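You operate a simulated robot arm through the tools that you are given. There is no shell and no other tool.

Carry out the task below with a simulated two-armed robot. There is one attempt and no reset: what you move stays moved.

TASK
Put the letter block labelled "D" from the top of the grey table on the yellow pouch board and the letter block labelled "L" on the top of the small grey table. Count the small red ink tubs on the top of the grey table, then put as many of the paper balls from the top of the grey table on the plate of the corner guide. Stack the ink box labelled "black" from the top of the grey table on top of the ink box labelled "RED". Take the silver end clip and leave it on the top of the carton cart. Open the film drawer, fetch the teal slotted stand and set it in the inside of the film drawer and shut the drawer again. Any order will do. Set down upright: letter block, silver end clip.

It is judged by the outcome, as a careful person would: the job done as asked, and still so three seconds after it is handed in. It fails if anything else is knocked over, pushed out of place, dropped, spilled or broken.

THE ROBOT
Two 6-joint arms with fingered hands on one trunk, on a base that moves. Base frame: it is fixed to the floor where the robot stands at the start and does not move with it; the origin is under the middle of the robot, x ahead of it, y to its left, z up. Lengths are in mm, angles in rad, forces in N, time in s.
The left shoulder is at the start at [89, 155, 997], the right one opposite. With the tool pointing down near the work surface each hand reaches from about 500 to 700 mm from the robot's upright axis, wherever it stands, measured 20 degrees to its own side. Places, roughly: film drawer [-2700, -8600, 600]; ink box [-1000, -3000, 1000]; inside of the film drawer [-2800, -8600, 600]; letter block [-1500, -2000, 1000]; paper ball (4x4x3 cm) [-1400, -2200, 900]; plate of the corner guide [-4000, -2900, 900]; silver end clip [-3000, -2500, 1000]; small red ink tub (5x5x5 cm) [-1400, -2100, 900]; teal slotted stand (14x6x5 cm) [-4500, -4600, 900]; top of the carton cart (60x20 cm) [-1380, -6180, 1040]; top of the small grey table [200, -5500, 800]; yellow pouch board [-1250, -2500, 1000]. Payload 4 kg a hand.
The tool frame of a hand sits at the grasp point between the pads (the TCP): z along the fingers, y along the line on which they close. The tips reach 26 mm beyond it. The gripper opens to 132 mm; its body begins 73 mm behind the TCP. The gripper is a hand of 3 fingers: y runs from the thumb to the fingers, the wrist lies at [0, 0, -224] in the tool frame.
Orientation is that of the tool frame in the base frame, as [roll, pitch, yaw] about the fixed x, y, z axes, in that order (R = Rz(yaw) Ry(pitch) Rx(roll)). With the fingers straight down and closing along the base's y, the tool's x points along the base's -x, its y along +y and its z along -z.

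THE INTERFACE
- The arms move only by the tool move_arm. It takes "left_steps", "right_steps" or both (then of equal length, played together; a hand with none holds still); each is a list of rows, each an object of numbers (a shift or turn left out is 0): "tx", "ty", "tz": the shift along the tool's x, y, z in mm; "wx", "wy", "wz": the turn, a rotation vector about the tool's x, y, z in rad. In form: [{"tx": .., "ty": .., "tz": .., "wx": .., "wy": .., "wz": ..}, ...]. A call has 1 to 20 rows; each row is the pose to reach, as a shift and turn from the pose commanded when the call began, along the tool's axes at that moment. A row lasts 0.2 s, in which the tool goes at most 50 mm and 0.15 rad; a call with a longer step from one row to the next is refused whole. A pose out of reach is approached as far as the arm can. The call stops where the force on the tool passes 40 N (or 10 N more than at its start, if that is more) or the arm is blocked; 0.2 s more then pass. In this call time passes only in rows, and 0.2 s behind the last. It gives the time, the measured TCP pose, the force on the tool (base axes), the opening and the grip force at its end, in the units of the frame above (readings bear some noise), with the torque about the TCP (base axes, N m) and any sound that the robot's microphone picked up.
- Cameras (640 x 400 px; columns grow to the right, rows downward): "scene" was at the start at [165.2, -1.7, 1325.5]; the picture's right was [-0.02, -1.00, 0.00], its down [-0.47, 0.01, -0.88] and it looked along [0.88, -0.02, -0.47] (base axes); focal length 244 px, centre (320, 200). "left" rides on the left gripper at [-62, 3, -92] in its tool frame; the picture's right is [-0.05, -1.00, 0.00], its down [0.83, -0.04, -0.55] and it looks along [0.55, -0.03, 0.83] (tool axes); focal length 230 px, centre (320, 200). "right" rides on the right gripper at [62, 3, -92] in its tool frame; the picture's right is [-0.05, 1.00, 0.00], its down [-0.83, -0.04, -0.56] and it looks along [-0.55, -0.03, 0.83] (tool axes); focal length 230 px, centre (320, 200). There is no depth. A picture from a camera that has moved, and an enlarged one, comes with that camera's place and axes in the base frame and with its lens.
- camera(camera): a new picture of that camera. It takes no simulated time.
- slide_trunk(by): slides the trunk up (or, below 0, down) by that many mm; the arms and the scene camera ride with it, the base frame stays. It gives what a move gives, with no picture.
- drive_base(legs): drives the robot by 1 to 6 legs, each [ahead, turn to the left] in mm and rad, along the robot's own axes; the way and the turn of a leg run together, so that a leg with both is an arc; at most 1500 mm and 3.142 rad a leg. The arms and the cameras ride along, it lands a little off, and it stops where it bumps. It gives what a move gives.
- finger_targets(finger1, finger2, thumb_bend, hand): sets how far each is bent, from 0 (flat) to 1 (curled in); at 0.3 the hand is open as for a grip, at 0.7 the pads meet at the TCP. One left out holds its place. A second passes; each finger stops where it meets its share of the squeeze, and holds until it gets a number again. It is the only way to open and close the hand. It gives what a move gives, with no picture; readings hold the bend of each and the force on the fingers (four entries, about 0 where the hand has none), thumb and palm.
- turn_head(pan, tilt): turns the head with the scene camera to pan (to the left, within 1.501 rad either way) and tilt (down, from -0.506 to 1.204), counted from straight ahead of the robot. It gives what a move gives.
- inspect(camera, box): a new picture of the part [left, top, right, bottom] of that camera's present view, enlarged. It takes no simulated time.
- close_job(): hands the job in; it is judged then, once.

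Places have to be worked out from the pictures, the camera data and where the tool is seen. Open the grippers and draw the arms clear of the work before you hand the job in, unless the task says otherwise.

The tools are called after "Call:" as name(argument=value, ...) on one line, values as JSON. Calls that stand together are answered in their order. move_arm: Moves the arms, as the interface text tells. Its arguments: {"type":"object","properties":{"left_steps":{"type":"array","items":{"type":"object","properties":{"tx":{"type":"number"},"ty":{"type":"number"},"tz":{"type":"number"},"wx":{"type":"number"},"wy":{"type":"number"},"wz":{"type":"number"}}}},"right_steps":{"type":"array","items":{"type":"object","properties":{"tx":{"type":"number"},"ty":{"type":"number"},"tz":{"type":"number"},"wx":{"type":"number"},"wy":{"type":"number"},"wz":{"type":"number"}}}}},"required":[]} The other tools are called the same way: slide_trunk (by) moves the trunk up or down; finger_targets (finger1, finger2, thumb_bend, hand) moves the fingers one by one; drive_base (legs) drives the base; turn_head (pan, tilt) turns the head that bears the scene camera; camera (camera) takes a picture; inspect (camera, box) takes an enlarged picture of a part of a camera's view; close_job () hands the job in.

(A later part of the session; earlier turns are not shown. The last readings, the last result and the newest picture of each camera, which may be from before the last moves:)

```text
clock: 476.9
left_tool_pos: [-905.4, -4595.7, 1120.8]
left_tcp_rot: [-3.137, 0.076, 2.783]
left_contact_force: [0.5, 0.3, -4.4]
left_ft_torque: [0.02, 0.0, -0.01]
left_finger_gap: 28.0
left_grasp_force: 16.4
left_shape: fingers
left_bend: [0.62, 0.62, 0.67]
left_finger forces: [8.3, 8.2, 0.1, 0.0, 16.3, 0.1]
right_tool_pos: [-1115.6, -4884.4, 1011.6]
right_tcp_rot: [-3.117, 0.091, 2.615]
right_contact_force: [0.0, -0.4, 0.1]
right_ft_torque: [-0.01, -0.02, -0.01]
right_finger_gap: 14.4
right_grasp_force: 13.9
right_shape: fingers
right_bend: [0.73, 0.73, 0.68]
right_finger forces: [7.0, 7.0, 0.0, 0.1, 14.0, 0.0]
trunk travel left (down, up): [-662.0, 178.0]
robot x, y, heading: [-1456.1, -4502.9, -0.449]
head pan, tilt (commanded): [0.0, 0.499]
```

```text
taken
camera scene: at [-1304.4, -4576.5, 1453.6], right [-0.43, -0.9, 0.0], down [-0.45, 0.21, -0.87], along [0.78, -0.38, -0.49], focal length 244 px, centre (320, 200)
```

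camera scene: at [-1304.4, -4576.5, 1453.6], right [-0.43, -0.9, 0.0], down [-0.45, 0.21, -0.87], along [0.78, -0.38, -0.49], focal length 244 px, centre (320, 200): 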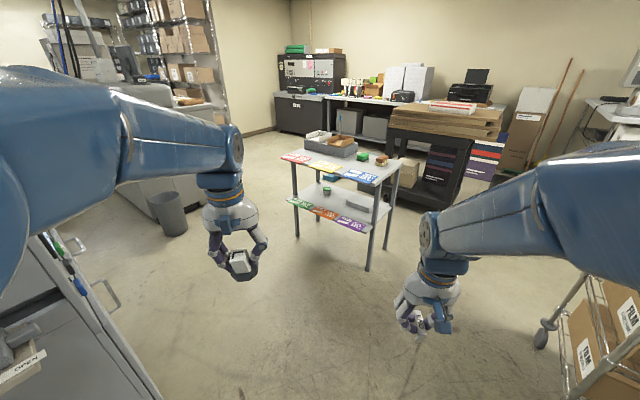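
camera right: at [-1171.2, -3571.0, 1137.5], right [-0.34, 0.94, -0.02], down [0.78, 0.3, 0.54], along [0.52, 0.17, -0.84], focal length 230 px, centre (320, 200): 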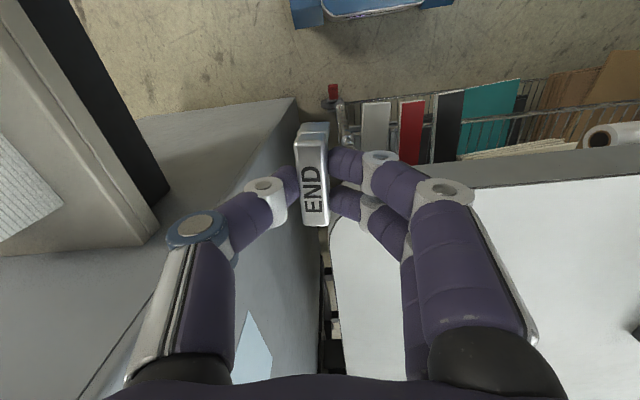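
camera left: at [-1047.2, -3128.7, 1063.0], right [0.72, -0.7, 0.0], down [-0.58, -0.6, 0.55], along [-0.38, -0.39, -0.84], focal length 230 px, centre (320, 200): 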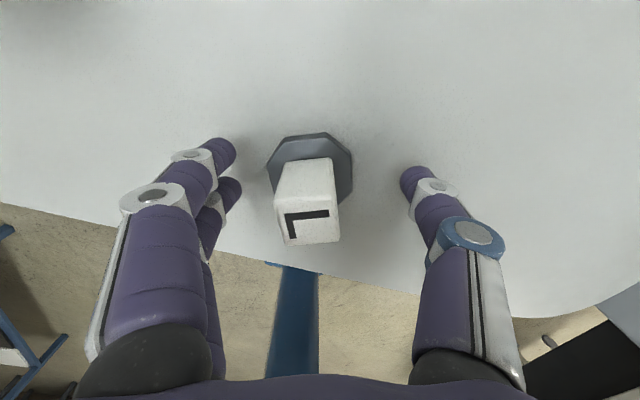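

The small grey table is in clear view, but the white machine at my left is close to the base's path. I angle away to the right first for clearance.

Call:
drive_base(legs=[[0, -0.2], [0, -0.17], [75, 0], [85, 0], [85, 0], [85, 0]])

Call:
inspect(camera="left", box=[220, 90, 420, 260])

```text
clock: 481.5
left_tool_pos: [-759.6, -5032.5, 1121.6]
left_tcp_rot: [-3.137, 0.08, 2.398]
left_contact_force: [-0.3, 0.1, -3.6]
left_ft_torque: [-0.04, 0.0, -0.01]
left_finger_gap: 27.8
left_grasp_force: 16.2
left_shape: fingers
left_bend: [0.62, 0.62, 0.67]
left_finger forces: [8.2, 8.3, 0.0, 0.0, 16.2, 0.0]
right_tool_pos: [-1062.7, -5222.0, 1013.8]
right_tcp_rot: [-3.121, 0.095, 2.228]
right_contact_force: [-0.7, 0.4, -0.6]
right_ft_torque: [-0.05, 0.0, -0.04]
right_finger_gap: 14.3
right_grasp_force: 13.6
right_shape: fingers
right_bend: [0.73, 0.73, 0.68]
right_finger forces: [7.1, 7.0, 0.1, 0.0, 14.0, 0.1]
trunk travel left (down, up): [-662.0, 178.0]
robot x, y, heading: [-1230.6, -4747.7, -0.831]
head pan, tilt (commanded): [0.0, 0.499]
```

```text
2.35 times, centred on (320, 175) of left
camera zoom: at [-717.1, -5067.0, 1219.1], right [-0.64, -0.77, 0.01], down [-0.67, 0.56, 0.49], along [-0.38, 0.31, -0.87], focal length 541 px, centre (320, 259)
```

zoom: 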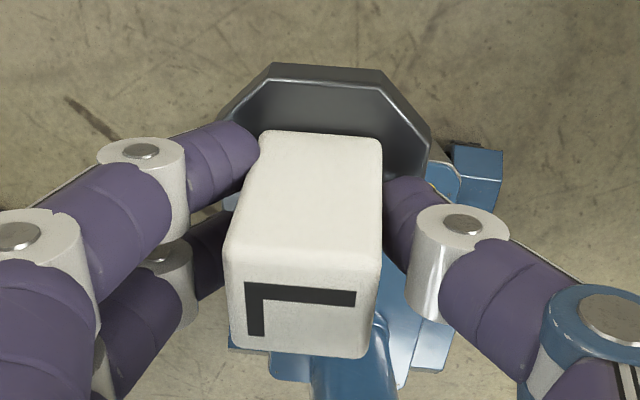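

Still secure. I turn toward a point in front of the small table and drive there in short legs.

Call:
drive_base(legs=[[0, 0.23], [0, 0.235], [75, 0], [90, 0], [90, 0], [90, 0]])

Call:
drive_base(legs=[[80, 0], [90, 0], [90, 0], [90, 0], [90, 0], [90, 0]])

Call:
camera(camera="scene")

Call:
inspect(camera="left", box=[220, 90, 420, 260])

```text
clock: 486.4
left_tool_pos: [-367.6, -4916.2, 1129.6]
left_tcp_rot: [-3.137, 0.095, 2.857]
left_contact_force: [-1.6, 0.6, -2.0]
left_ft_torque: [-0.03, -0.07, 0.02]
left_finger_gap: 28.1
left_grasp_force: 16.7
left_shape: fingers
left_bend: [0.62, 0.62, 0.67]
left_finger forces: [8.3, 8.4, 0.0, 0.0, 16.1, 0.1]
right_tool_pos: [-554.7, -5222.0, 1020.0]
right_tcp_rot: [-3.119, 0.11, 2.685]
right_contact_force: [-1.0, -0.1, 0.3]
right_ft_torque: [-0.03, -0.1, 0.0]
right_finger_gap: 14.2
right_grasp_force: 13.7
right_shape: fingers
right_bend: [0.73, 0.73, 0.68]
right_finger forces: [7.0, 7.0, 0.1, 0.1, 13.9, 0.0]
trunk travel left (down, up): [-662.0, 178.0]
robot x, y, heading: [-899.8, -4874.0, -0.369]
head pan, tilt (commanded): [0.0, 0.499]
```

```text
clock: 491.0
left_tool_pos: [111.0, -5093.2, 1131.0]
left_tcp_rot: [-3.136, 0.096, 2.867]
left_contact_force: [0.3, 0.3, -3.8]
left_ft_torque: [-0.02, -0.04, 0.02]
left_finger_gap: 27.8
left_grasp_force: 16.7
left_shape: fingers
left_bend: [0.62, 0.62, 0.67]
left_finger forces: [8.3, 8.3, 0.0, 0.1, 16.4, 0.0]
right_tool_pos: [-76.6, -5401.4, 1012.9]
right_tcp_rot: [-3.117, 0.08, 2.693]
right_contact_force: [-0.9, 0.3, 0.0]
right_ft_torque: [-0.01, 0.0, 0.02]
right_finger_gap: 14.3
right_grasp_force: 14.1
right_shape: fingers
right_bend: [0.73, 0.73, 0.68]
right_finger forces: [7.0, 6.9, 0.0, 0.0, 13.8, 0.0]
trunk travel left (down, up): [-662.0, 178.0]
robot x, y, heading: [-405.8, -5064.5, -0.362]
head pan, tilt (commanded): [0.0, 0.499]
```

```text
taken
camera scene: at [-256.1, -5119.9, 1454.3], right [-0.35, -0.94, 0.0], down [-0.46, 0.17, -0.87], along [0.82, -0.31, -0.49], focal length 244 px, centre (320, 200)
```

scene: 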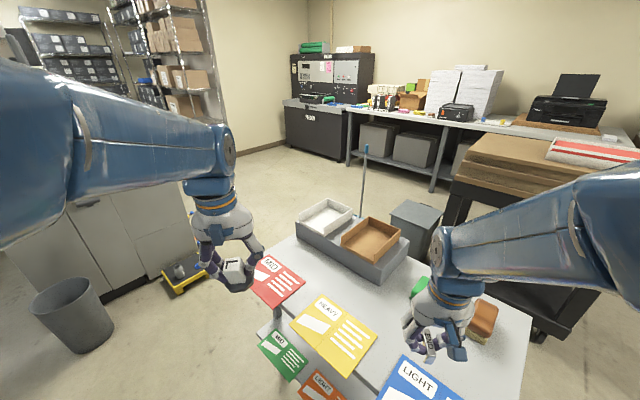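

```text
2.35 times, centred on (320, 175) of left
camera zoom: at [162.6, -5104.4, 1229.7], right [-0.22, -0.97, 0.01], down [-0.86, 0.2, 0.47], along [-0.46, 0.1, -0.88], focal length 541 px, centre (320, 259)
```

zoom: 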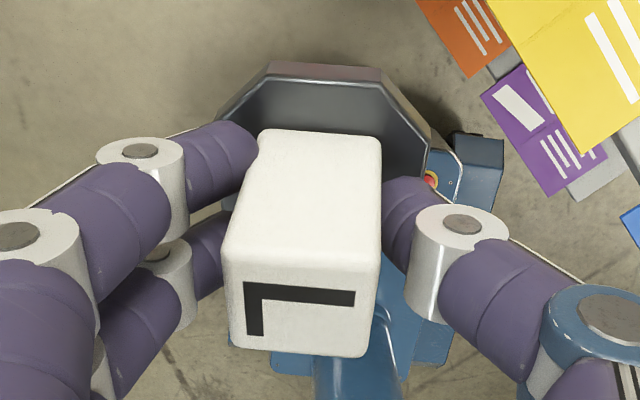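

I'm beside the small table. It carries three flyers along its front edge, a tray box and sponges. I enlarge its top to find a free place.

Call:
inspect(camera="scene", box=[230, 140, 550, 400])

```text
1.54 times, centred on (390, 270) of scene
camera zoom: at [-256.1, -5119.9, 1454.3], right [-0.35, -0.94, 0.0], down [-0.46, 0.17, -0.87], along [0.82, -0.31, -0.49], focal length 376 px, centre (212, 92)
```

zoom: 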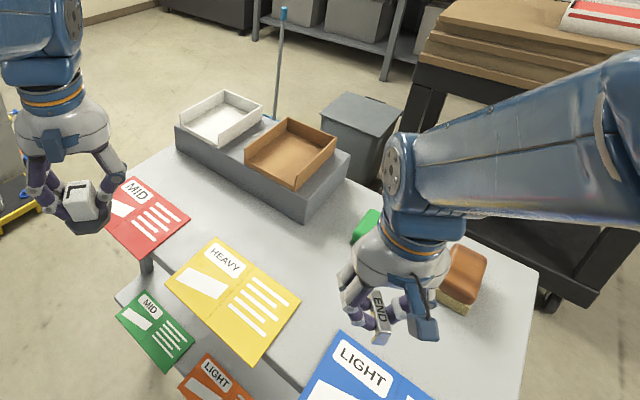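

Free strip found: between the flyers and the tray box; I'll set L near (87,-5493). I rotate right in small legs to face the table squarely.

Call:
drive_base(legs=[[0, -0.18], [0, -0.18], [0, -0.18], [0, -0.19]])

Call:
turn_head(pan=0.2, tilt=0.8)

Call:
camera(camera="scene")

```text
clock: 494.4
left_tool_pos: [-42.1, -5426.2, 1120.8]
left_tcp_rot: [-3.138, 0.053, 2.14]
left_contact_force: [-1.0, -0.5, -3.4]
left_ft_torque: [0.0, 0.04, 0.0]
left_finger_gap: 28.0
left_grasp_force: 16.6
left_shape: fingers
left_bend: [0.62, 0.62, 0.67]
left_finger forces: [8.6, 8.2, 0.1, 0.0, 16.5, 0.1]
right_tool_pos: [-390.7, -5528.2, 1002.0]
right_tcp_rot: [-3.117, 0.047, 1.963]
right_contact_force: [0.0, -0.1, -0.1]
right_ft_torque: [-0.02, 0.0, -0.01]
right_finger_gap: 14.4
right_grasp_force: 14.1
right_shape: fingers
right_bend: [0.73, 0.73, 0.68]
right_finger forces: [7.0, 6.9, 0.0, 0.1, 13.9, 0.0]
trunk travel left (down, up): [-662.0, 178.0]
robot x, y, heading: [-404.4, -5062.5, -1.091]
head pan, tilt (commanded): [0.0, 0.499]
```

```text
clock: 495.2
left_tool_pos: [-52.0, -5407.0, 1100.7]
left_tcp_rot: [-3.141, -0.011, 2.142]
left_contact_force: [0.9, 0.3, -3.4]
left_ft_torque: [-0.05, 0.08, -0.04]
left_finger_gap: 27.9
left_grasp_force: 16.9
left_shape: fingers
left_bend: [0.62, 0.62, 0.67]
left_finger forces: [8.5, 8.4, 0.1, 0.1, 16.6, 0.1]
right_tool_pos: [-405.1, -5504.6, 987.9]
right_tcp_rot: [-3.112, -0.006, 1.962]
right_contact_force: [-0.1, -0.4, -0.7]
right_ft_torque: [0.02, -0.07, 0.0]
right_finger_gap: 14.3
right_grasp_force: 14.4
right_shape: fingers
right_bend: [0.73, 0.73, 0.68]
right_finger forces: [6.9, 6.9, 0.0, 0.1, 13.8, 0.1]
trunk travel left (down, up): [-662.0, 178.0]
robot x, y, heading: [-405.8, -5062.0, -1.093]
head pan, tilt (commanded): [0.201, 0.799]
```

```text
taken
camera scene: at [-319.1, -5197.5, 1434.6], right [-0.8, -0.6, 0.0], down [-0.4, 0.54, -0.74], along [0.45, -0.59, -0.67], focal length 244 px, centre (320, 200)
```

scene: 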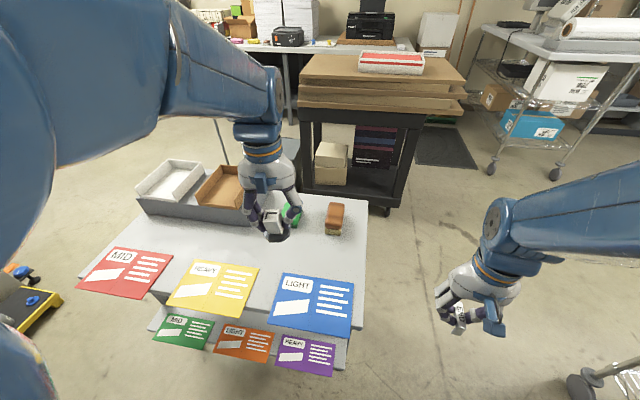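

The spot around (70,-5500) is free. I extend the left hand over it while descending to z≈1000.

Call:
move_arm(left_steps=[{"tx": -9, "ty": 3, "tz": 5}, {"tx": -18, "ty": 6, "tz": 11}, {"tx": -28, "ty": 10, "tz": 17}, {"tx": -38, "ty": 14, "tz": 24}, {"tx": -48, "ty": 17, "tz": 31}, {"tx": -58, "ty": 21, "tz": 38}, {"tx": -68, "ty": 24, "tz": 45}, {"tx": -78, "ty": 28, "tz": 52}, {"tx": -88, "ty": 32, "tz": 59}, {"tx": -98, "ty": 35, "tz": 66}, {"tx": -108, "ty": 39, "tz": 73}, {"tx": -118, "ty": 43, "tz": 80}, {"tx": -128, "ty": 46, "tz": 87}, {"tx": -137, "ty": 50, "tz": 94}, {"tx": -144, "ty": 52, "tz": 100}])

Call:
inspect(camera="scene", box=[130, 130, 390, 350])

Call:
camera(camera="left")

```text
clock: 498.4
left_tool_pos: [73.8, -5507.8, 1037.8]
left_tcp_rot: [-3.137, 0.07, 2.139]
left_contact_force: [-0.3, -0.6, -4.0]
left_ft_torque: [0.01, 0.02, -0.02]
left_finger_gap: 28.1
left_grasp_force: 16.6
left_shape: fingers
left_bend: [0.62, 0.62, 0.67]
left_finger forces: [8.5, 8.3, 0.0, 0.0, 16.4, 0.1]
left hand out of reach, approached as far as the arm can: row 1
right_tool_pos: [-403.7, -5506.6, 985.8]
right_tcp_rot: [-3.112, -0.004, 1.961]
right_contact_force: [0.4, 0.0, -0.8]
right_ft_torque: [-0.01, 0.0, -0.01]
right_finger_gap: 14.0
right_grasp_force: 13.8
right_shape: fingers
right_bend: [0.73, 0.73, 0.68]
right_finger forces: [6.9, 6.9, 0.0, 0.0, 13.8, 0.1]
trunk travel left (down, up): [-662.0, 178.0]
robot x, y, heading: [-404.4, -5057.4, -1.086]
head pan, tilt (commanded): [0.201, 0.799]
```

```text
1.82 times, centred on (260, 240) of scene
camera zoom: at [-317.6, -5193.0, 1427.6], right [-0.78, -0.63, 0.0], down [-0.46, 0.57, -0.68], along [0.43, -0.53, -0.73], focal length 444 px, centre (429, 127)
```

zoom: 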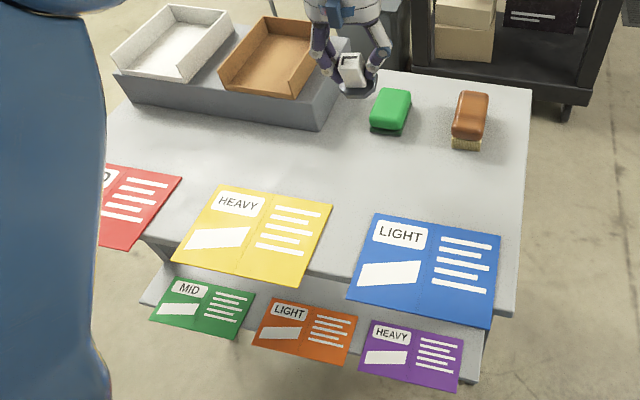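

```text
taken
camera left: at [106.6, -5552.2, 1135.4], right [-0.81, -0.58, 0.01], down [-0.5, 0.71, 0.5], along [-0.29, 0.4, -0.87], focal length 230 px, centre (320, 200)
```

left: 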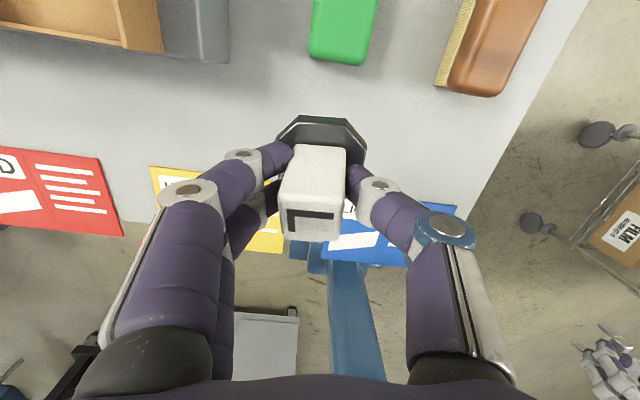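

The hand is above the free area, clear of sponge, trays and flyers. I level it and descend to z≈880.

Call:
move_arm(left_steps=[{"tx": 1, "tz": 12, "wy": 0.006}, {"tx": 2, "tz": 24, "wy": 0.012}, {"tx": 3, "tz": 36, "wy": 0.018}, {"tx": 4, "tz": 48, "wy": 0.024}, {"tx": 5, "tz": 60, "wy": 0.03}, {"tx": 6, "tz": 72, "wy": 0.036}, {"tx": 7, "tz": 84, "wy": 0.042}, {"tx": 8, "tz": 96, "wy": 0.05}, {"tx": 9, "tz": 108, "wy": 0.058}, {"tx": 10, "tz": 120, "wy": 0.066}, {"tx": 11, "tz": 132, "wy": 0.07}, {"tx": 12, "tz": 144, "wy": 0.07}, {"tx": 12, "tz": 154, "wy": 0.07}])

Call:
inspect(camera="scene", box=[130, 130, 390, 350])

```text
clock: 501.2
left_tool_pos: [71.2, -5510.1, 884.8]
left_tcp_rot: [-3.138, 0.0, 2.14]
left_contact_force: [0.7, -0.6, -3.9]
left_ft_torque: [0.02, 0.03, 0.01]
left_finger_gap: 27.9
left_grasp_force: 16.2
left_shape: fingers
left_bend: [0.62, 0.62, 0.67]
left_finger forces: [8.5, 8.3, 0.0, 0.1, 16.4, 0.1]
right_tool_pos: [-404.0, -5504.8, 986.7]
right_tcp_rot: [-3.113, -0.005, 1.963]
right_contact_force: [-0.5, -0.7, 0.8]
right_ft_torque: [0.0, 0.01, 0.02]
right_finger_gap: 14.3
right_grasp_force: 13.6
right_shape: fingers
right_bend: [0.73, 0.73, 0.68]
right_finger forces: [6.8, 6.9, 0.1, 0.0, 13.8, 0.0]
trunk travel left (down, up): [-662.0, 178.0]
robot x, y, heading: [-405.6, -5065.1, -1.091]
head pan, tilt (commanded): [0.201, 0.799]
```

```text
1.82 times, centred on (260, 240) of scene
camera zoom: at [-317.7, -5193.0, 1427.6], right [-0.78, -0.63, 0.0], down [-0.46, 0.57, -0.68], along [0.43, -0.53, -0.73], focal length 444 px, centre (429, 127)
```

zoom: 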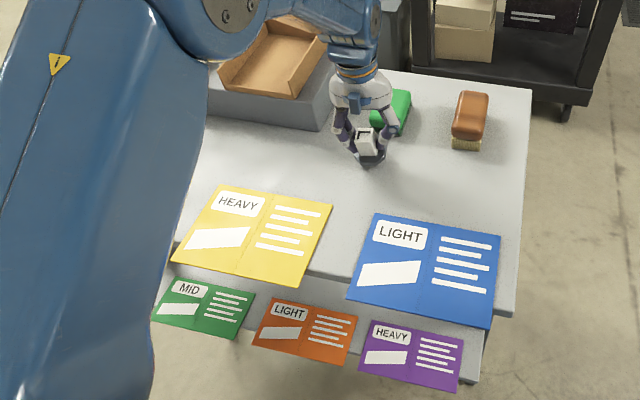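

Nearly down, clear of everything. I continue in small steps to touchdown.

Call:
move_arm(left_steps=[{"tz": 5}, {"tz": 10}, {"tz": 15}, {"tz": 19}])

```text
clock: 502.2
left_tool_pos: [70.9, -5508.4, 868.5]
left_tcp_rot: [-3.137, 0.006, 2.139]
left_contact_force: [-0.2, -2.0, 4.2]
left_ft_torque: [0.19, -0.01, -0.07]
left_finger_gap: 27.6
left_grasp_force: 18.2
left_shape: fingers
left_bend: [0.62, 0.64, 0.67]
left_finger forces: [7.8, 10.0, 0.0, 0.1, 18.9, 0.0]
right_tool_pos: [-405.6, -5504.8, 986.8]
right_tcp_rot: [-3.112, -0.004, 1.96]
right_contact_force: [0.3, 0.7, 0.1]
right_ft_torque: [0.01, 0.01, 0.02]
right_finger_gap: 14.5
right_grasp_force: 13.8
right_shape: fingers
right_bend: [0.73, 0.73, 0.68]
right_finger forces: [6.9, 6.9, 0.0, 0.1, 13.8, 0.0]
trunk travel left (down, up): [-662.0, 178.0]
robot x, y, heading: [-403.1, -5063.5, -1.094]
head pan, tilt (commanded): [0.201, 0.799]
```

Contact at TCP z≈868. I release in two stages.

Call:
finger_targets(hand="left", finger1=0.57, finger2=0.57, thumb_bend=0.61)

Call:
finger_targets(hand="left", finger1=0.44, finger2=0.44, thumb_bend=0.44)

Call:
camera(camera="left")

Call:
inspect(camera="scene", box=[210, 150, 370, 270])

```text
clock: 503.2
left_tool_pos: [72.1, -5506.7, 867.4]
left_tcp_rot: [-3.136, 0.0, 2.138]
left_contact_force: [-0.7, 0.0, -0.2]
left_ft_torque: [-0.03, -0.02, 0.03]
left_finger_gap: 39.0
left_grasp_force: 0.1
left_shape: fingers
left_bend: [0.56, 0.56, 0.61]
left_finger forces: [0.0, 0.0, 0.1, 0.0, 0.0, 0.0]
right_tool_pos: [-405.7, -5504.7, 986.3]
right_tcp_rot: [-3.113, -0.004, 1.963]
right_contact_force: [0.0, 0.3, 0.4]
right_ft_torque: [0.0, 0.02, 0.03]
right_finger_gap: 14.4
right_grasp_force: 13.5
right_shape: fingers
right_bend: [0.73, 0.73, 0.68]
right_finger forces: [6.8, 6.9, 0.0, 0.0, 13.8, 0.0]
trunk travel left (down, up): [-662.0, 178.0]
robot x, y, heading: [-401.3, -5062.2, -1.094]
head pan, tilt (commanded): [0.201, 0.799]
```

```text
clock: 504.2
left_tool_pos: [71.1, -5505.8, 866.1]
left_tcp_rot: [-3.139, 0.001, 2.14]
left_contact_force: [0.3, 0.1, -1.5]
left_ft_torque: [0.02, 0.0, 0.0]
left_finger_gap: 87.2
left_grasp_force: 0.1
left_shape: fingers
left_bend: [0.44, 0.44, 0.44]
left_finger forces: [0.0, 0.1, 0.1, 0.1, 0.1, 0.0]
right_tool_pos: [-404.6, -5504.5, 986.4]
right_tcp_rot: [-3.11, -0.006, 1.962]
right_contact_force: [-0.9, -0.5, 1.0]
right_ft_torque: [0.0, 0.03, 0.04]
right_finger_gap: 14.3
right_grasp_force: 13.7
right_shape: fingers
right_bend: [0.73, 0.73, 0.68]
right_finger forces: [6.9, 6.8, 0.0, 0.0, 13.8, 0.0]
trunk travel left (down, up): [-662.0, 178.0]
robot x, y, heading: [-406.7, -5062.9, -1.086]
head pan, tilt (commanded): [0.201, 0.799]
```

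```text
taken
camera left: at [108.2, -5557.3, 959.4], right [-0.81, -0.58, 0.0], down [-0.48, 0.68, 0.55], along [-0.33, 0.45, -0.83], focal length 230 px, centre (320, 200)
```

left: 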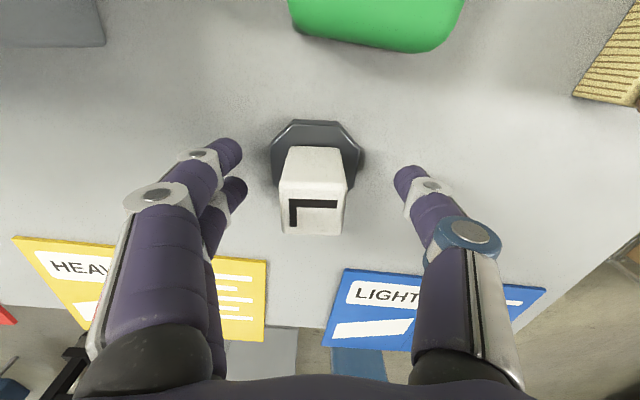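

```text
3.33 times, centred on (290, 210) of scene
camera zoom: at [-318.4, -5192.1, 1427.7], right [-0.78, -0.63, 0.0], down [-0.46, 0.57, -0.68], along [0.43, -0.53, -0.73], focal length 814 px, centre (420, 167)
```

zoom: 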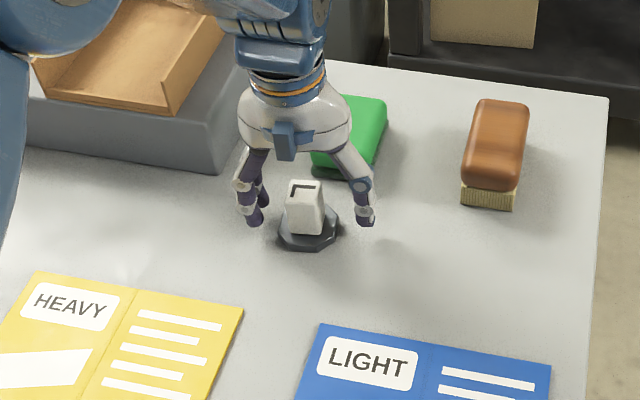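

L stands upright on the small grey table, clear of everything. I raise the left hand straight up.

Call:
move_arm(left_steps=[{"tz": -10}, {"tz": -22}, {"tz": -35}, {"tz": -48}, {"tz": -62}, {"tz": -76}, {"tz": -90}, {"tz": -104}, {"tz": -118}, {"tz": -132}, {"tz": -146}, {"tz": -160}, {"tz": -174}, {"tz": -188}])

Call:
inspect(camera="scene", box=[180, 130, 370, 270])

```text
clock: 507.2
left_tool_pos: [72.6, -5506.2, 1056.3]
left_tcp_rot: [-3.138, -0.001, 2.139]
left_contact_force: [-0.1, -0.6, -0.3]
left_ft_torque: [-0.01, 0.01, 0.01]
left_finger_gap: 87.2
left_grasp_force: 0.0
left_shape: fingers
left_bend: [0.44, 0.44, 0.44]
left_finger forces: [0.0, 0.0, 0.0, 0.0, 0.1, 0.0]
right_tool_pos: [-405.0, -5504.4, 987.3]
right_tcp_rot: [-3.112, -0.004, 1.962]
right_contact_force: [-0.6, 1.0, -1.3]
right_ft_torque: [0.0, 0.0, -0.01]
right_finger_gap: 14.4
right_grasp_force: 14.0
right_shape: fingers
right_bend: [0.73, 0.73, 0.68]
right_finger forces: [6.9, 6.8, 0.0, 0.1, 13.8, 0.0]
trunk travel left (down, up): [-662.0, 178.0]
robot x, y, heading: [-403.1, -5062.6, -1.091]
head pan, tilt (commanded): [0.201, 0.799]
```

```text
2.86 times, centred on (275, 200) of scene
camera zoom: at [-318.7, -5191.8, 1427.7], right [-0.78, -0.63, 0.0], down [-0.46, 0.57, -0.68], along [0.43, -0.53, -0.73], focal length 698 px, centre (449, 200)
```

zoom: 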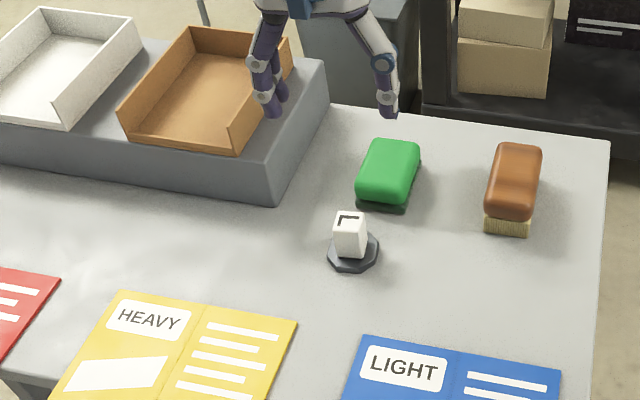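

L is done. Now the clip: I turn right toward the carton cart and look at its top.

Call:
drive_base(legs=[[0, -0.3], [0, -0.3], [0, -0.3], [0, -0.3]])

Call:
turn_head(pan=0.0, tilt=0.4)

Call:
camera(camera="scene")

```text
clock: 511.7
left_tool_pos: [-646.7, -5668.2, 1054.6]
left_tcp_rot: [-3.139, -0.001, 0.937]
left_contact_force: [-0.4, 0.2, -0.5]
left_ft_torque: [0.02, 0.02, 0.01]
left_finger_gap: 87.4
left_grasp_force: 0.0
left_shape: fingers
left_bend: [0.44, 0.44, 0.44]
left_finger forces: [0.0, 0.1, 0.0, 0.1, 0.0, 0.0]
right_tool_pos: [-827.1, -5231.6, 994.6]
right_tcp_rot: [-3.116, 0.026, 0.761]
right_contact_force: [0.7, -0.5, -0.1]
right_ft_torque: [0.01, 0.02, -0.04]
right_finger_gap: 14.2
right_grasp_force: 13.4
right_shape: fingers
right_bend: [0.73, 0.73, 0.68]
right_finger forces: [7.0, 7.0, 0.0, 0.0, 13.8, 0.1]
trunk travel left (down, up): [-662.0, 178.0]
robot x, y, heading: [-401.8, -5068.8, -2.296]
head pan, tilt (commanded): [0.201, 0.799]
```

```text
clock: 512.6
left_tool_pos: [-634.6, -5654.4, 1066.1]
left_tcp_rot: [-3.136, 0.019, 0.941]
left_contact_force: [0.5, 0.6, 0.0]
left_ft_torque: [0.01, 0.0, 0.0]
left_finger_gap: 88.1
left_grasp_force: 0.0
left_shape: fingers
left_bend: [0.44, 0.44, 0.44]
left_finger forces: [0.0, 0.0, 0.0, 0.1, 0.0, 0.0]
right_tool_pos: [-810.2, -5211.0, 979.0]
right_tcp_rot: [-3.11, -0.03, 0.76]
right_contact_force: [0.7, 0.5, -1.4]
right_ft_torque: [0.01, 0.0, 0.02]
right_finger_gap: 13.9
right_grasp_force: 14.0
right_shape: fingers
right_bend: [0.73, 0.73, 0.68]
right_finger forces: [7.0, 6.9, 0.0, 0.1, 13.9, 0.0]
trunk travel left (down, up): [-662.0, 178.0]
robot x, y, heading: [-399.7, -5071.3, -2.291]
head pan, tilt (commanded): [0.0, 0.4]
```

```text
taken
camera scene: at [-513.3, -5195.4, 1462.6], right [-0.75, 0.66, 0.0], down [0.27, 0.3, -0.91], along [-0.6, -0.69, -0.41], focal length 244 px, centre (320, 200)
```

scene: 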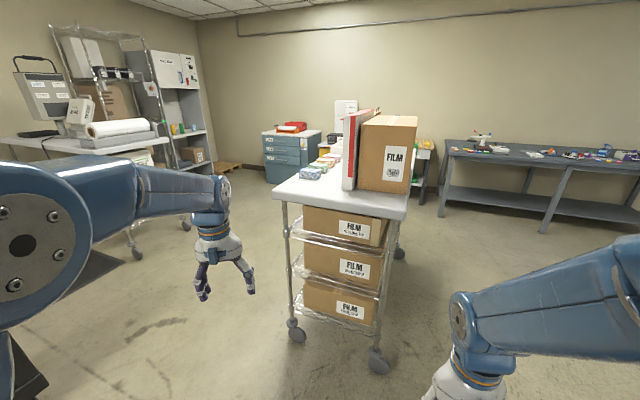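

I face the cart's short end. I enlarge its top to find the free area.

Call:
inspect(camera="scene", box=[250, 90, 440, 230])

Call:
camera(camera="right")

```text
2.86 times, centred on (345, 160) of scene
camera zoom: at [-513.3, -5195.4, 1462.6], right [-0.75, 0.66, 0.0], down [0.27, 0.3, -0.91], along [-0.6, -0.69, -0.41], focal length 698 px, centre (249, 314)
```

zoom: 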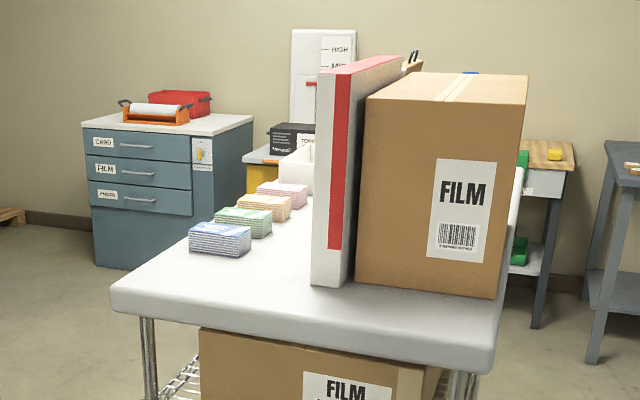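

```text
taken
camera right: at [-761.8, -5175.1, 1073.6], right [0.65, -0.76, -0.03], down [-0.63, -0.56, 0.53], along [-0.42, -0.33, -0.85], focal length 230 px, centre (320, 200)
```

right: 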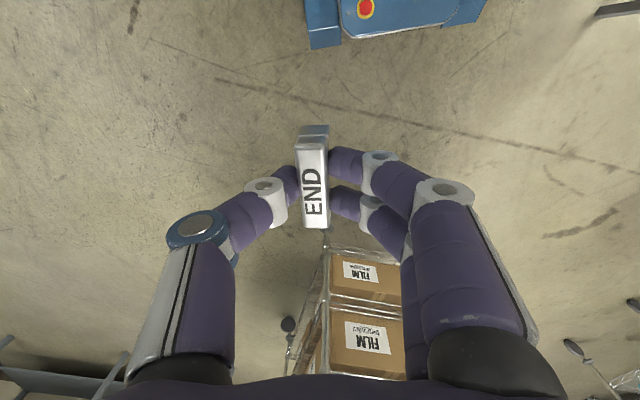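

The near-end strip of the cart top (about 130 mm deep) and the area behind it are free. I'll place the clip near (-1215,-6020). I drive around the small table's corner with clearance.

Call:
drive_base(legs=[[0, -0.19], [0, -0.184], [90, 0], [110, 0], [120, 0], [120, 0]])

```text
clock: 517.6
left_tool_pos: [-1185.9, -5719.3, 1068.6]
left_tcp_rot: [-3.141, -0.03, 0.57]
left_contact_force: [-0.3, 0.4, 0.0]
left_ft_torque: [0.01, 0.02, 0.01]
left_finger_gap: 88.1
left_grasp_force: 0.0
left_shape: fingers
left_bend: [0.44, 0.44, 0.44]
left_finger forces: [0.1, 0.1, 0.0, 0.0, 0.0, 0.0]
right_tool_pos: [-1219.5, -5257.9, 996.6]
right_tcp_rot: [-3.117, 0.032, 0.398]
right_contact_force: [-0.9, 0.8, 0.5]
right_ft_torque: [0.0, 0.01, -0.01]
right_finger_gap: 14.2
right_grasp_force: 13.4
right_shape: fingers
right_bend: [0.73, 0.73, 0.68]
right_finger forces: [7.0, 7.0, 0.0, 0.1, 13.8, 0.0]
trunk travel left (down, up): [-662.0, 178.0]
robot x, y, heading: [-776.3, -5271.9, -2.648]
head pan, tilt (commanded): [0.0, 0.4]
stopped in leg 6: the force on the tool passed its limit at 145 N (the readings are from after the stop); the commanded pose is now the measured one
```

A contact stopped the drive: the left hand likely touched the cart's end. I stop and look at once.

Call:
camera(camera="left")

Call:
turn_head(pan=0.2, tilt=0.6)

Call:
camera(camera="scene")

```text
taken
camera left: at [-1237.8, -5757.5, 1159.0], right [-0.58, 0.81, 0.0], down [0.66, 0.47, 0.58], along [0.47, 0.34, -0.82], focal length 230 px, centre (320, 200)
```

left: 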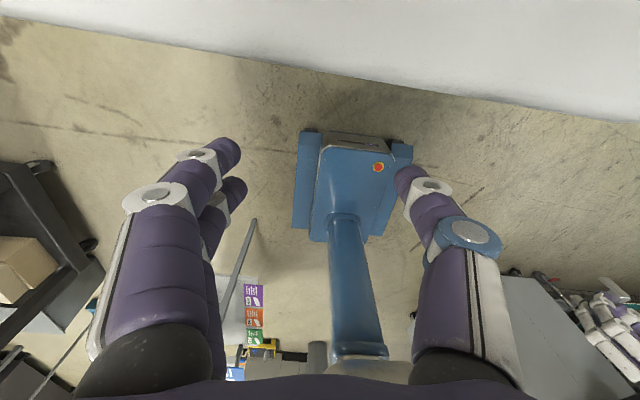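

```text
clock: 518.4
left_tool_pos: [-1189.3, -5721.3, 1067.5]
left_tcp_rot: [-3.138, -0.034, 0.571]
left_contact_force: [0.1, 0.4, -0.5]
left_ft_torque: [0.0, 0.0, 0.0]
left_finger_gap: 88.5
left_grasp_force: 0.0
left_shape: fingers
left_bend: [0.44, 0.44, 0.44]
left_finger forces: [0.0, 0.0, 0.0, 0.1, 0.0, 0.1]
right_tool_pos: [-1221.2, -5257.4, 988.5]
right_tcp_rot: [-3.113, 0.005, 0.398]
right_contact_force: [0.7, 0.7, -1.3]
right_ft_torque: [-0.02, 0.03, -0.01]
right_finger_gap: 14.2
right_grasp_force: 14.0
right_shape: fingers
right_bend: [0.73, 0.73, 0.68]
right_finger forces: [6.9, 6.9, 0.1, 0.0, 13.9, 0.0]
trunk travel left (down, up): [-662.0, 178.0]
robot x, y, heading: [-775.3, -5264.9, -2.652]
head pan, tilt (commanded): [0.201, 0.6]
```

```text
taken
camera scene: at [-909.7, -5355.2, 1445.3], right [-0.64, 0.77, 0.0], down [0.45, 0.36, -0.82], along [-0.63, -0.52, -0.58], focal length 244 px, centre (320, 200)
```

scene: 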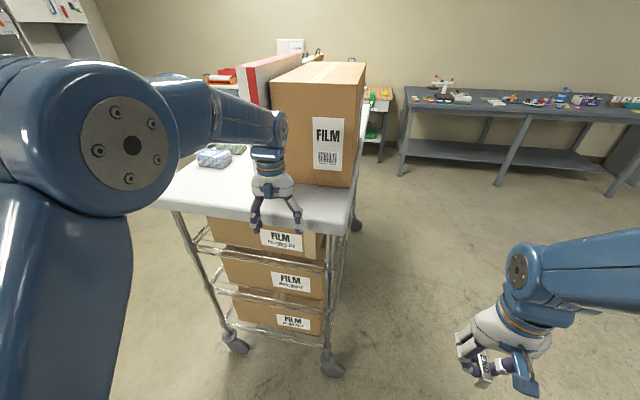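

The fingertips had met the cart's top edge; comparing wheel positions before and after shows the cart hasn't moved and everything on it stands. I back off and raise the left hand.

Call:
drive_base(legs=[[-60, 0], [-80, 0]])

Call:
camera(camera="scene")

```text
clock: 520.0
left_tool_pos: [-1063.1, -5655.2, 1065.7]
left_tcp_rot: [-3.14, -0.035, 0.572]
left_contact_force: [0.0, -0.3, 0.6]
left_ft_torque: [0.01, -0.03, 0.0]
left_finger_gap: 88.1
left_grasp_force: 0.0
left_shape: fingers
left_bend: [0.44, 0.44, 0.44]
left_finger forces: [0.0, 0.1, 0.0, 0.0, 0.0, 0.1]
right_tool_pos: [-1098.5, -5194.7, 994.6]
right_tcp_rot: [-3.115, 0.029, 0.395]
right_contact_force: [-0.6, -0.2, -0.1]
right_ft_torque: [0.01, -0.02, -0.03]
right_finger_gap: 14.0
right_grasp_force: 13.6
right_shape: fingers
right_bend: [0.73, 0.73, 0.68]
right_finger forces: [7.0, 6.9, 0.1, 0.0, 13.9, 0.1]
trunk travel left (down, up): [-662.0, 178.0]
robot x, y, heading: [-654.7, -5203.1, -2.654]
head pan, tilt (commanded): [0.201, 0.6]
```

```text
taken
camera scene: at [-747.6, -5269.4, 1449.2], right [-0.64, 0.77, 0.0], down [0.42, 0.35, -0.83], along [-0.64, -0.53, -0.55], focal length 244 px, centre (320, 200)
```

scene: 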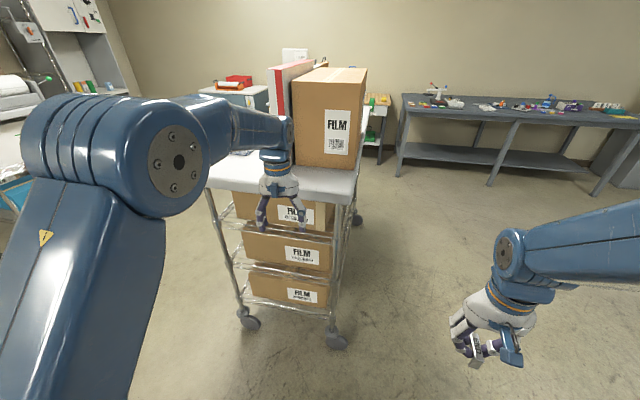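

I raise the trunk in small slides so both hands clear the cart top (surface z≈1040).

Call:
slide_trunk(by=28)

Call:
slide_trunk(by=28)

Call:
slide_trunk(by=28)

Call:
slide_trunk(by=28)

Call:
slide_trunk(by=28)

Call:
slide_trunk(by=28)

```text
clock: 520.7
left_tool_pos: [-1063.5, -5655.5, 1094.3]
left_tcp_rot: [-3.14, -0.034, 0.57]
left_contact_force: [-0.5, 0.2, 0.5]
left_ft_torque: [0.03, -0.05, 0.01]
left_finger_gap: 88.4
left_grasp_force: 0.1
left_shape: fingers
left_bend: [0.44, 0.44, 0.44]
left_finger forces: [0.0, 0.0, 0.0, 0.0, 0.0, 0.0]
right_tool_pos: [-1098.2, -5195.4, 1023.1]
right_tcp_rot: [-3.116, 0.026, 0.397]
right_contact_force: [-0.4, -0.8, 0.7]
right_ft_torque: [0.04, -0.06, 0.01]
right_finger_gap: 14.3
right_grasp_force: 14.7
right_shape: fingers
right_bend: [0.73, 0.73, 0.68]
right_finger forces: [6.9, 6.9, 0.1, 0.0, 13.7, 0.0]
trunk travel left (down, up): [-690.0, 150.0]
robot x, y, heading: [-650.0, -5202.7, -2.657]
head pan, tilt (commanded): [0.201, 0.6]
```

```text
clock: 521.5
left_tool_pos: [-1069.4, -5658.4, 1118.1]
left_tcp_rot: [-3.14, -0.041, 0.572]
left_contact_force: [0.6, -0.3, 0.2]
left_ft_torque: [0.0, 0.02, 0.0]
left_finger_gap: 88.1
left_grasp_force: 0.1
left_shape: fingers
left_bend: [0.44, 0.44, 0.44]
left_finger forces: [0.0, 0.0, 0.0, 0.0, 0.1, 0.0]
right_tool_pos: [-1104.9, -5197.6, 1047.5]
right_tcp_rot: [-3.116, 0.023, 0.397]
right_contact_force: [1.2, 0.1, 0.8]
right_ft_torque: [-0.01, 0.0, 0.0]
right_finger_gap: 14.3
right_grasp_force: 13.6
right_shape: fingers
right_bend: [0.73, 0.73, 0.68]
right_finger forces: [6.9, 6.9, 0.0, 0.1, 13.8, 0.1]
trunk travel left (down, up): [-718.0, 122.0]
robot x, y, heading: [-653.9, -5202.1, -2.651]
head pan, tilt (commanded): [0.201, 0.6]
```

```text
clock: 522.2
left_tool_pos: [-1077.1, -5661.8, 1141.8]
left_tcp_rot: [3.14, -0.049, 0.571]
left_contact_force: [0.0, 0.1, 0.8]
left_ft_torque: [0.0, 0.0, -0.02]
left_finger_gap: 88.0
left_grasp_force: 0.0
left_shape: fingers
left_bend: [0.44, 0.44, 0.44]
left_finger forces: [0.0, 0.0, 0.1, 0.1, 0.0, 0.0]
right_tool_pos: [-1110.5, -5201.4, 1072.5]
right_tcp_rot: [-3.113, 0.015, 0.396]
right_contact_force: [0.4, 1.0, -0.5]
right_ft_torque: [-0.02, 0.03, -0.03]
right_finger_gap: 14.3
right_grasp_force: 14.3
right_shape: fingers
right_bend: [0.73, 0.73, 0.68]
right_finger forces: [6.9, 6.9, 0.0, 0.0, 13.8, 0.0]
trunk travel left (down, up): [-746.0, 94.0]
robot x, y, heading: [-652.5, -5199.1, -2.652]
head pan, tilt (commanded): [0.201, 0.6]
```

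```text
clock: 522.9
left_tool_pos: [-1080.7, -5664.5, 1167.7]
left_tcp_rot: [3.141, -0.053, 0.571]
left_contact_force: [0.2, -0.3, -0.7]
left_ft_torque: [0.0, -0.05, -0.02]
left_finger_gap: 88.3
left_grasp_force: 0.0
left_shape: fingers
left_bend: [0.44, 0.44, 0.44]
left_finger forces: [0.0, 0.1, 0.0, 0.0, 0.0, 0.1]
right_tool_pos: [-1114.8, -5202.9, 1099.5]
right_tcp_rot: [-3.113, 0.012, 0.395]
right_contact_force: [0.2, -1.4, -0.4]
right_ft_torque: [0.04, -0.01, 0.01]
right_finger_gap: 14.1
right_grasp_force: 13.6
right_shape: fingers
right_bend: [0.73, 0.73, 0.68]
right_finger forces: [6.9, 6.9, 0.1, 0.0, 13.8, 0.0]
trunk travel left (down, up): [-774.0, 66.0]
robot x, y, heading: [-649.8, -5201.4, -2.653]
head pan, tilt (commanded): [0.201, 0.6]
```

```text
clock: 523.6
left_tool_pos: [-1080.0, -5663.2, 1196.1]
left_tcp_rot: [-3.141, -0.053, 0.571]
left_contact_force: [0.0, -0.2, 0.1]
left_ft_torque: [0.02, 0.0, -0.01]
left_finger_gap: 88.1
left_grasp_force: 0.0
left_shape: fingers
left_bend: [0.44, 0.44, 0.44]
left_finger forces: [0.0, 0.0, 0.0, 0.0, 0.0, 0.0]
right_tool_pos: [-1114.3, -5201.7, 1126.9]
right_tcp_rot: [-3.113, 0.011, 0.396]
right_contact_force: [-0.8, -0.7, 0.3]
right_ft_torque: [-0.01, -0.02, 0.01]
right_finger_gap: 14.3
right_grasp_force: 13.8
right_shape: fingers
right_bend: [0.73, 0.73, 0.68]
right_finger forces: [6.8, 6.9, 0.1, 0.0, 13.7, 0.0]
trunk travel left (down, up): [-802.0, 38.0]
robot x, y, heading: [-653.9, -5200.4, -2.653]
head pan, tilt (commanded): [0.201, 0.6]
```

```text
clock: 524.4
left_tool_pos: [-1079.0, -5663.5, 1223.1]
left_tcp_rot: [-3.141, -0.053, 0.571]
left_contact_force: [1.4, 0.5, -0.5]
left_ft_torque: [0.02, -0.01, 0.0]
left_finger_gap: 88.0
left_grasp_force: 0.1
left_shape: fingers
left_bend: [0.44, 0.44, 0.44]
left_finger forces: [0.0, 0.1, 0.0, 0.0, 0.0, 0.0]
right_tool_pos: [-1114.5, -5202.1, 1154.5]
right_tcp_rot: [-3.113, 0.011, 0.397]
right_contact_force: [0.5, -1.1, -0.4]
right_ft_torque: [-0.02, -0.02, 0.0]
right_finger_gap: 14.3
right_grasp_force: 13.8
right_shape: fingers
right_bend: [0.73, 0.73, 0.68]
right_finger forces: [7.0, 6.9, 0.0, 0.0, 13.7, 0.0]
trunk travel left (down, up): [-830.0, 10.0]
robot x, y, heading: [-654.3, -5198.1, -2.651]
head pan, tilt (commanded): [0.201, 0.6]
```

Both hands are now well above the cart top. I turn left and drive along the cart's end to line up the right hand with the free area.

Call:
drive_base(legs=[[0, 0.27], [0, 0.27], [0, 0.27], [0, 0.26]])

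Call:
drive_base(legs=[[70, 0], [90, 0], [100, 0], [100, 0], [110, 0], [110, 0]])

```text
clock: 528.5
left_tool_pos: [-463.2, -5802.7, 1223.4]
left_tcp_rot: [3.141, -0.052, 1.624]
left_contact_force: [0.0, 0.0, -1.2]
left_ft_torque: [0.01, 0.03, -0.01]
left_finger_gap: 88.3
left_grasp_force: 0.1
left_shape: fingers
left_bend: [0.44, 0.44, 0.44]
left_finger forces: [0.1, 0.0, 0.0, 0.0, 0.0, 0.1]
right_tool_pos: [-881.3, -5603.0, 1154.9]
right_tcp_rot: [-3.116, 0.009, 1.451]
right_contact_force: [-0.4, -0.1, 0.3]
right_ft_torque: [-0.01, 0.0, 0.02]
right_finger_gap: 14.4
right_grasp_force: 14.0
right_shape: fingers
right_bend: [0.73, 0.73, 0.68]
right_finger forces: [6.9, 6.8, 0.0, 0.0, 13.8, 0.1]
trunk travel left (down, up): [-830.0, 10.0]
robot x, y, heading: [-659.5, -5202.8, -1.602]
head pan, tilt (commanded): [0.201, 0.6]
```

```text
clock: 533.3
left_tool_pos: [-479.1, -6347.6, 1239.9]
left_tcp_rot: [-3.137, -0.02, 1.62]
left_contact_force: [0.5, 0.7, 1.5]
left_ft_torque: [-0.13, 0.01, 0.0]
left_finger_gap: 88.3
left_grasp_force: 0.0
left_shape: fingers
left_bend: [0.44, 0.44, 0.44]
left_finger forces: [0.1, 0.0, 0.0, 0.0, 0.0, 0.0]
right_tool_pos: [-897.9, -6139.0, 1151.2]
right_tcp_rot: [-3.112, -0.015, 1.443]
right_contact_force: [0.1, 0.8, 0.1]
right_ft_torque: [-0.11, -0.02, 0.02]
right_finger_gap: 14.0
right_grasp_force: 14.1
right_shape: fingers
right_bend: [0.73, 0.73, 0.68]
right_finger forces: [7.0, 7.0, 0.0, 0.0, 13.8, 0.0]
trunk travel left (down, up): [-830.0, 10.0]
robot x, y, heading: [-675.7, -5777.5, -1.605]
head pan, tilt (commanded): [0.201, 0.6]
```

I move the last 110 mm and turn right to face the cart's end.

Call:
drive_base(legs=[[55, 0], [60, 0], [0, -0.25], [0, -0.25], [0, -0.25], [0, -0.25]])

Call:
turn_head(pan=-0.1, tilt=0.7)

Call:
camera(camera="scene")

```text
clock: 538.4
left_tool_pos: [-1039.3, -6367.6, 1243.7]
left_tcp_rot: [-3.138, -0.016, 0.632]
left_contact_force: [-0.3, -0.8, -0.4]
left_ft_torque: [-0.01, 0.01, -0.02]
left_finger_gap: 88.2
left_grasp_force: 0.1
left_shape: fingers
left_bend: [0.44, 0.44, 0.44]
left_finger forces: [0.0, 0.0, 0.0, 0.0, 0.1, 0.0]
right_tool_pos: [-1098.4, -5902.8, 1136.4]
right_tcp_rot: [-3.108, -0.059, 0.454]
right_contact_force: [0.0, 0.1, -1.5]
right_ft_torque: [-0.01, 0.0, -0.02]
right_finger_gap: 14.0
right_grasp_force: 13.8
right_shape: fingers
right_bend: [0.73, 0.73, 0.68]
right_finger forces: [7.0, 6.8, 0.0, 0.1, 13.7, 0.0]
trunk travel left (down, up): [-830.0, 10.0]
robot x, y, heading: [-678.2, -5899.0, -2.589]
head pan, tilt (commanded): [0.201, 0.6]
```

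```text
clock: 539.2
left_tool_pos: [-1022.2, -6354.8, 1253.8]
left_tcp_rot: [-3.137, 0.003, 0.63]
left_contact_force: [-0.1, -0.2, 0.0]
left_ft_torque: [-0.05, 0.01, 0.03]
left_finger_gap: 88.1
left_grasp_force: 0.0
left_shape: fingers
left_bend: [0.44, 0.44, 0.44]
left_finger forces: [0.0, 0.1, 0.0, 0.0, 0.0, 0.0]
right_tool_pos: [-1071.5, -5882.3, 1121.7]
right_tcp_rot: [-3.104, -0.116, 0.451]
right_contact_force: [0.4, 0.0, -0.3]
right_ft_torque: [-0.04, -0.02, 0.01]
right_finger_gap: 14.2
right_grasp_force: 14.1
right_shape: fingers
right_bend: [0.73, 0.73, 0.68]
right_finger forces: [7.0, 7.0, 0.1, 0.0, 13.9, 0.0]
trunk travel left (down, up): [-830.0, 10.0]
robot x, y, heading: [-674.1, -5904.2, -2.595]
head pan, tilt (commanded): [-0.099, 0.7]
```

```text
taken
camera scene: at [-823.2, -5977.5, 1603.9], right [-0.44, 0.9, 0.0], down [0.59, 0.29, -0.75], along [-0.68, -0.33, -0.66], focal length 244 px, centre (320, 200)
```

scene: 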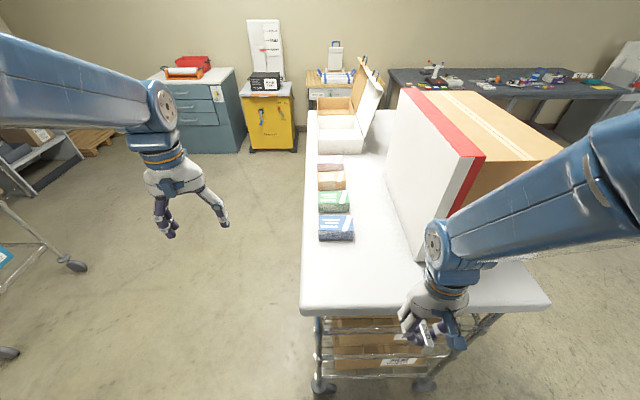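

Excellent view: free area between the small coloured boxes and the white/red panel. Target ≈(-1194,-5990). I extend the right hand over it while levelling it.

Call:
move_arm(right_steps=[{"tx": -9, "ty": 3, "tz": -3, "wy": -0.008}, {"tx": -19, "ty": 6, "tz": -6, "wy": -0.016}, {"tx": -30, "ty": 9, "tz": -9, "wy": -0.024}, {"tx": -41, "ty": 12, "tz": -12, "wy": -0.032}, {"tx": -52, "ty": 15, "tz": -14, "wy": -0.04}, {"tx": -63, "ty": 18, "tz": -16, "wy": -0.048}, {"tx": -74, "ty": 21, "tz": -18, "wy": -0.056}, {"tx": -85, "ty": 24, "tz": -20, "wx": -0.01, "wy": -0.064}, {"tx": -96, "ty": 27, "tz": -22, "wx": -0.015, "wy": -0.072}, {"tx": -107, "ty": 30, "tz": -24, "wx": -0.02, "wy": -0.08}, {"tx": -118, "ty": 33, "tz": -26, "wx": -0.025, "wy": -0.09}, {"tx": -128, "ty": 36, "tz": -28, "wx": -0.03, "wy": -0.1}, {"tx": -138, "ty": 39, "tz": -28, "wx": -0.034, "wy": -0.108}, {"tx": -148, "ty": 42, "tz": -28, "wx": -0.038, "wy": -0.116}, {"tx": -157, "ty": 44, "tz": -28, "wx": -0.038, "wy": -0.116}])

Call:
inspect(camera="scene", box=[280, 180, 560, 360])

Call:
camera(camera="right")

```text
clock: 542.4
left_tool_pos: [-1021.8, -6356.2, 1251.4]
left_tcp_rot: [-3.136, 0.002, 0.631]
left_contact_force: [0.2, 0.3, -0.3]
left_ft_torque: [-0.01, -0.02, 0.0]
left_finger_gap: 88.1
left_grasp_force: 0.0
left_shape: fingers
left_bend: [0.44, 0.44, 0.44]
left_finger forces: [0.0, 0.0, 0.0, 0.1, 0.0, 0.0]
right_tool_pos: [-1204.4, -6000.0, 1163.3]
right_tcp_rot: [3.136, 0.077, 0.453]
right_contact_force: [-0.6, 0.6, -0.2]
right_ft_torque: [0.03, 0.0, -0.04]
right_finger_gap: 14.3
right_grasp_force: 14.2
right_shape: fingers
right_bend: [0.73, 0.73, 0.68]
right_finger forces: [7.0, 7.0, 0.0, 0.0, 14.0, 0.1]
right hand out of reach, approached as far as the arm can: row 1, 2
trunk travel left (down, up): [-830.0, 10.0]
robot x, y, heading: [-673.6, -5898.6, -2.596]
head pan, tilt (commanded): [-0.099, 0.7]
```

```text
2.22 times, centred on (420, 270) of scene
camera zoom: at [-823.3, -5979.8, 1603.7], right [-0.44, 0.9, 0.0], down [0.59, 0.29, -0.75], along [-0.68, -0.33, -0.66], focal length 543 px, centre (98, 44)
```

zoom: 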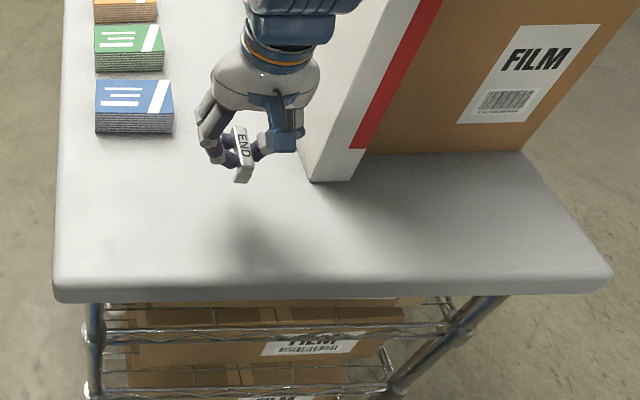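

```text
taken
camera right: at [-1140.4, -5973.5, 1250.0], right [0.39, -0.92, 0.01], down [-0.73, -0.3, 0.62], along [-0.56, -0.25, -0.79], focal length 230 px, centre (320, 200)
```

right: 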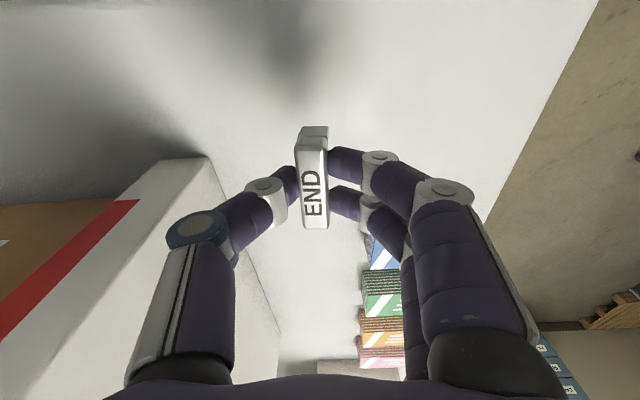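

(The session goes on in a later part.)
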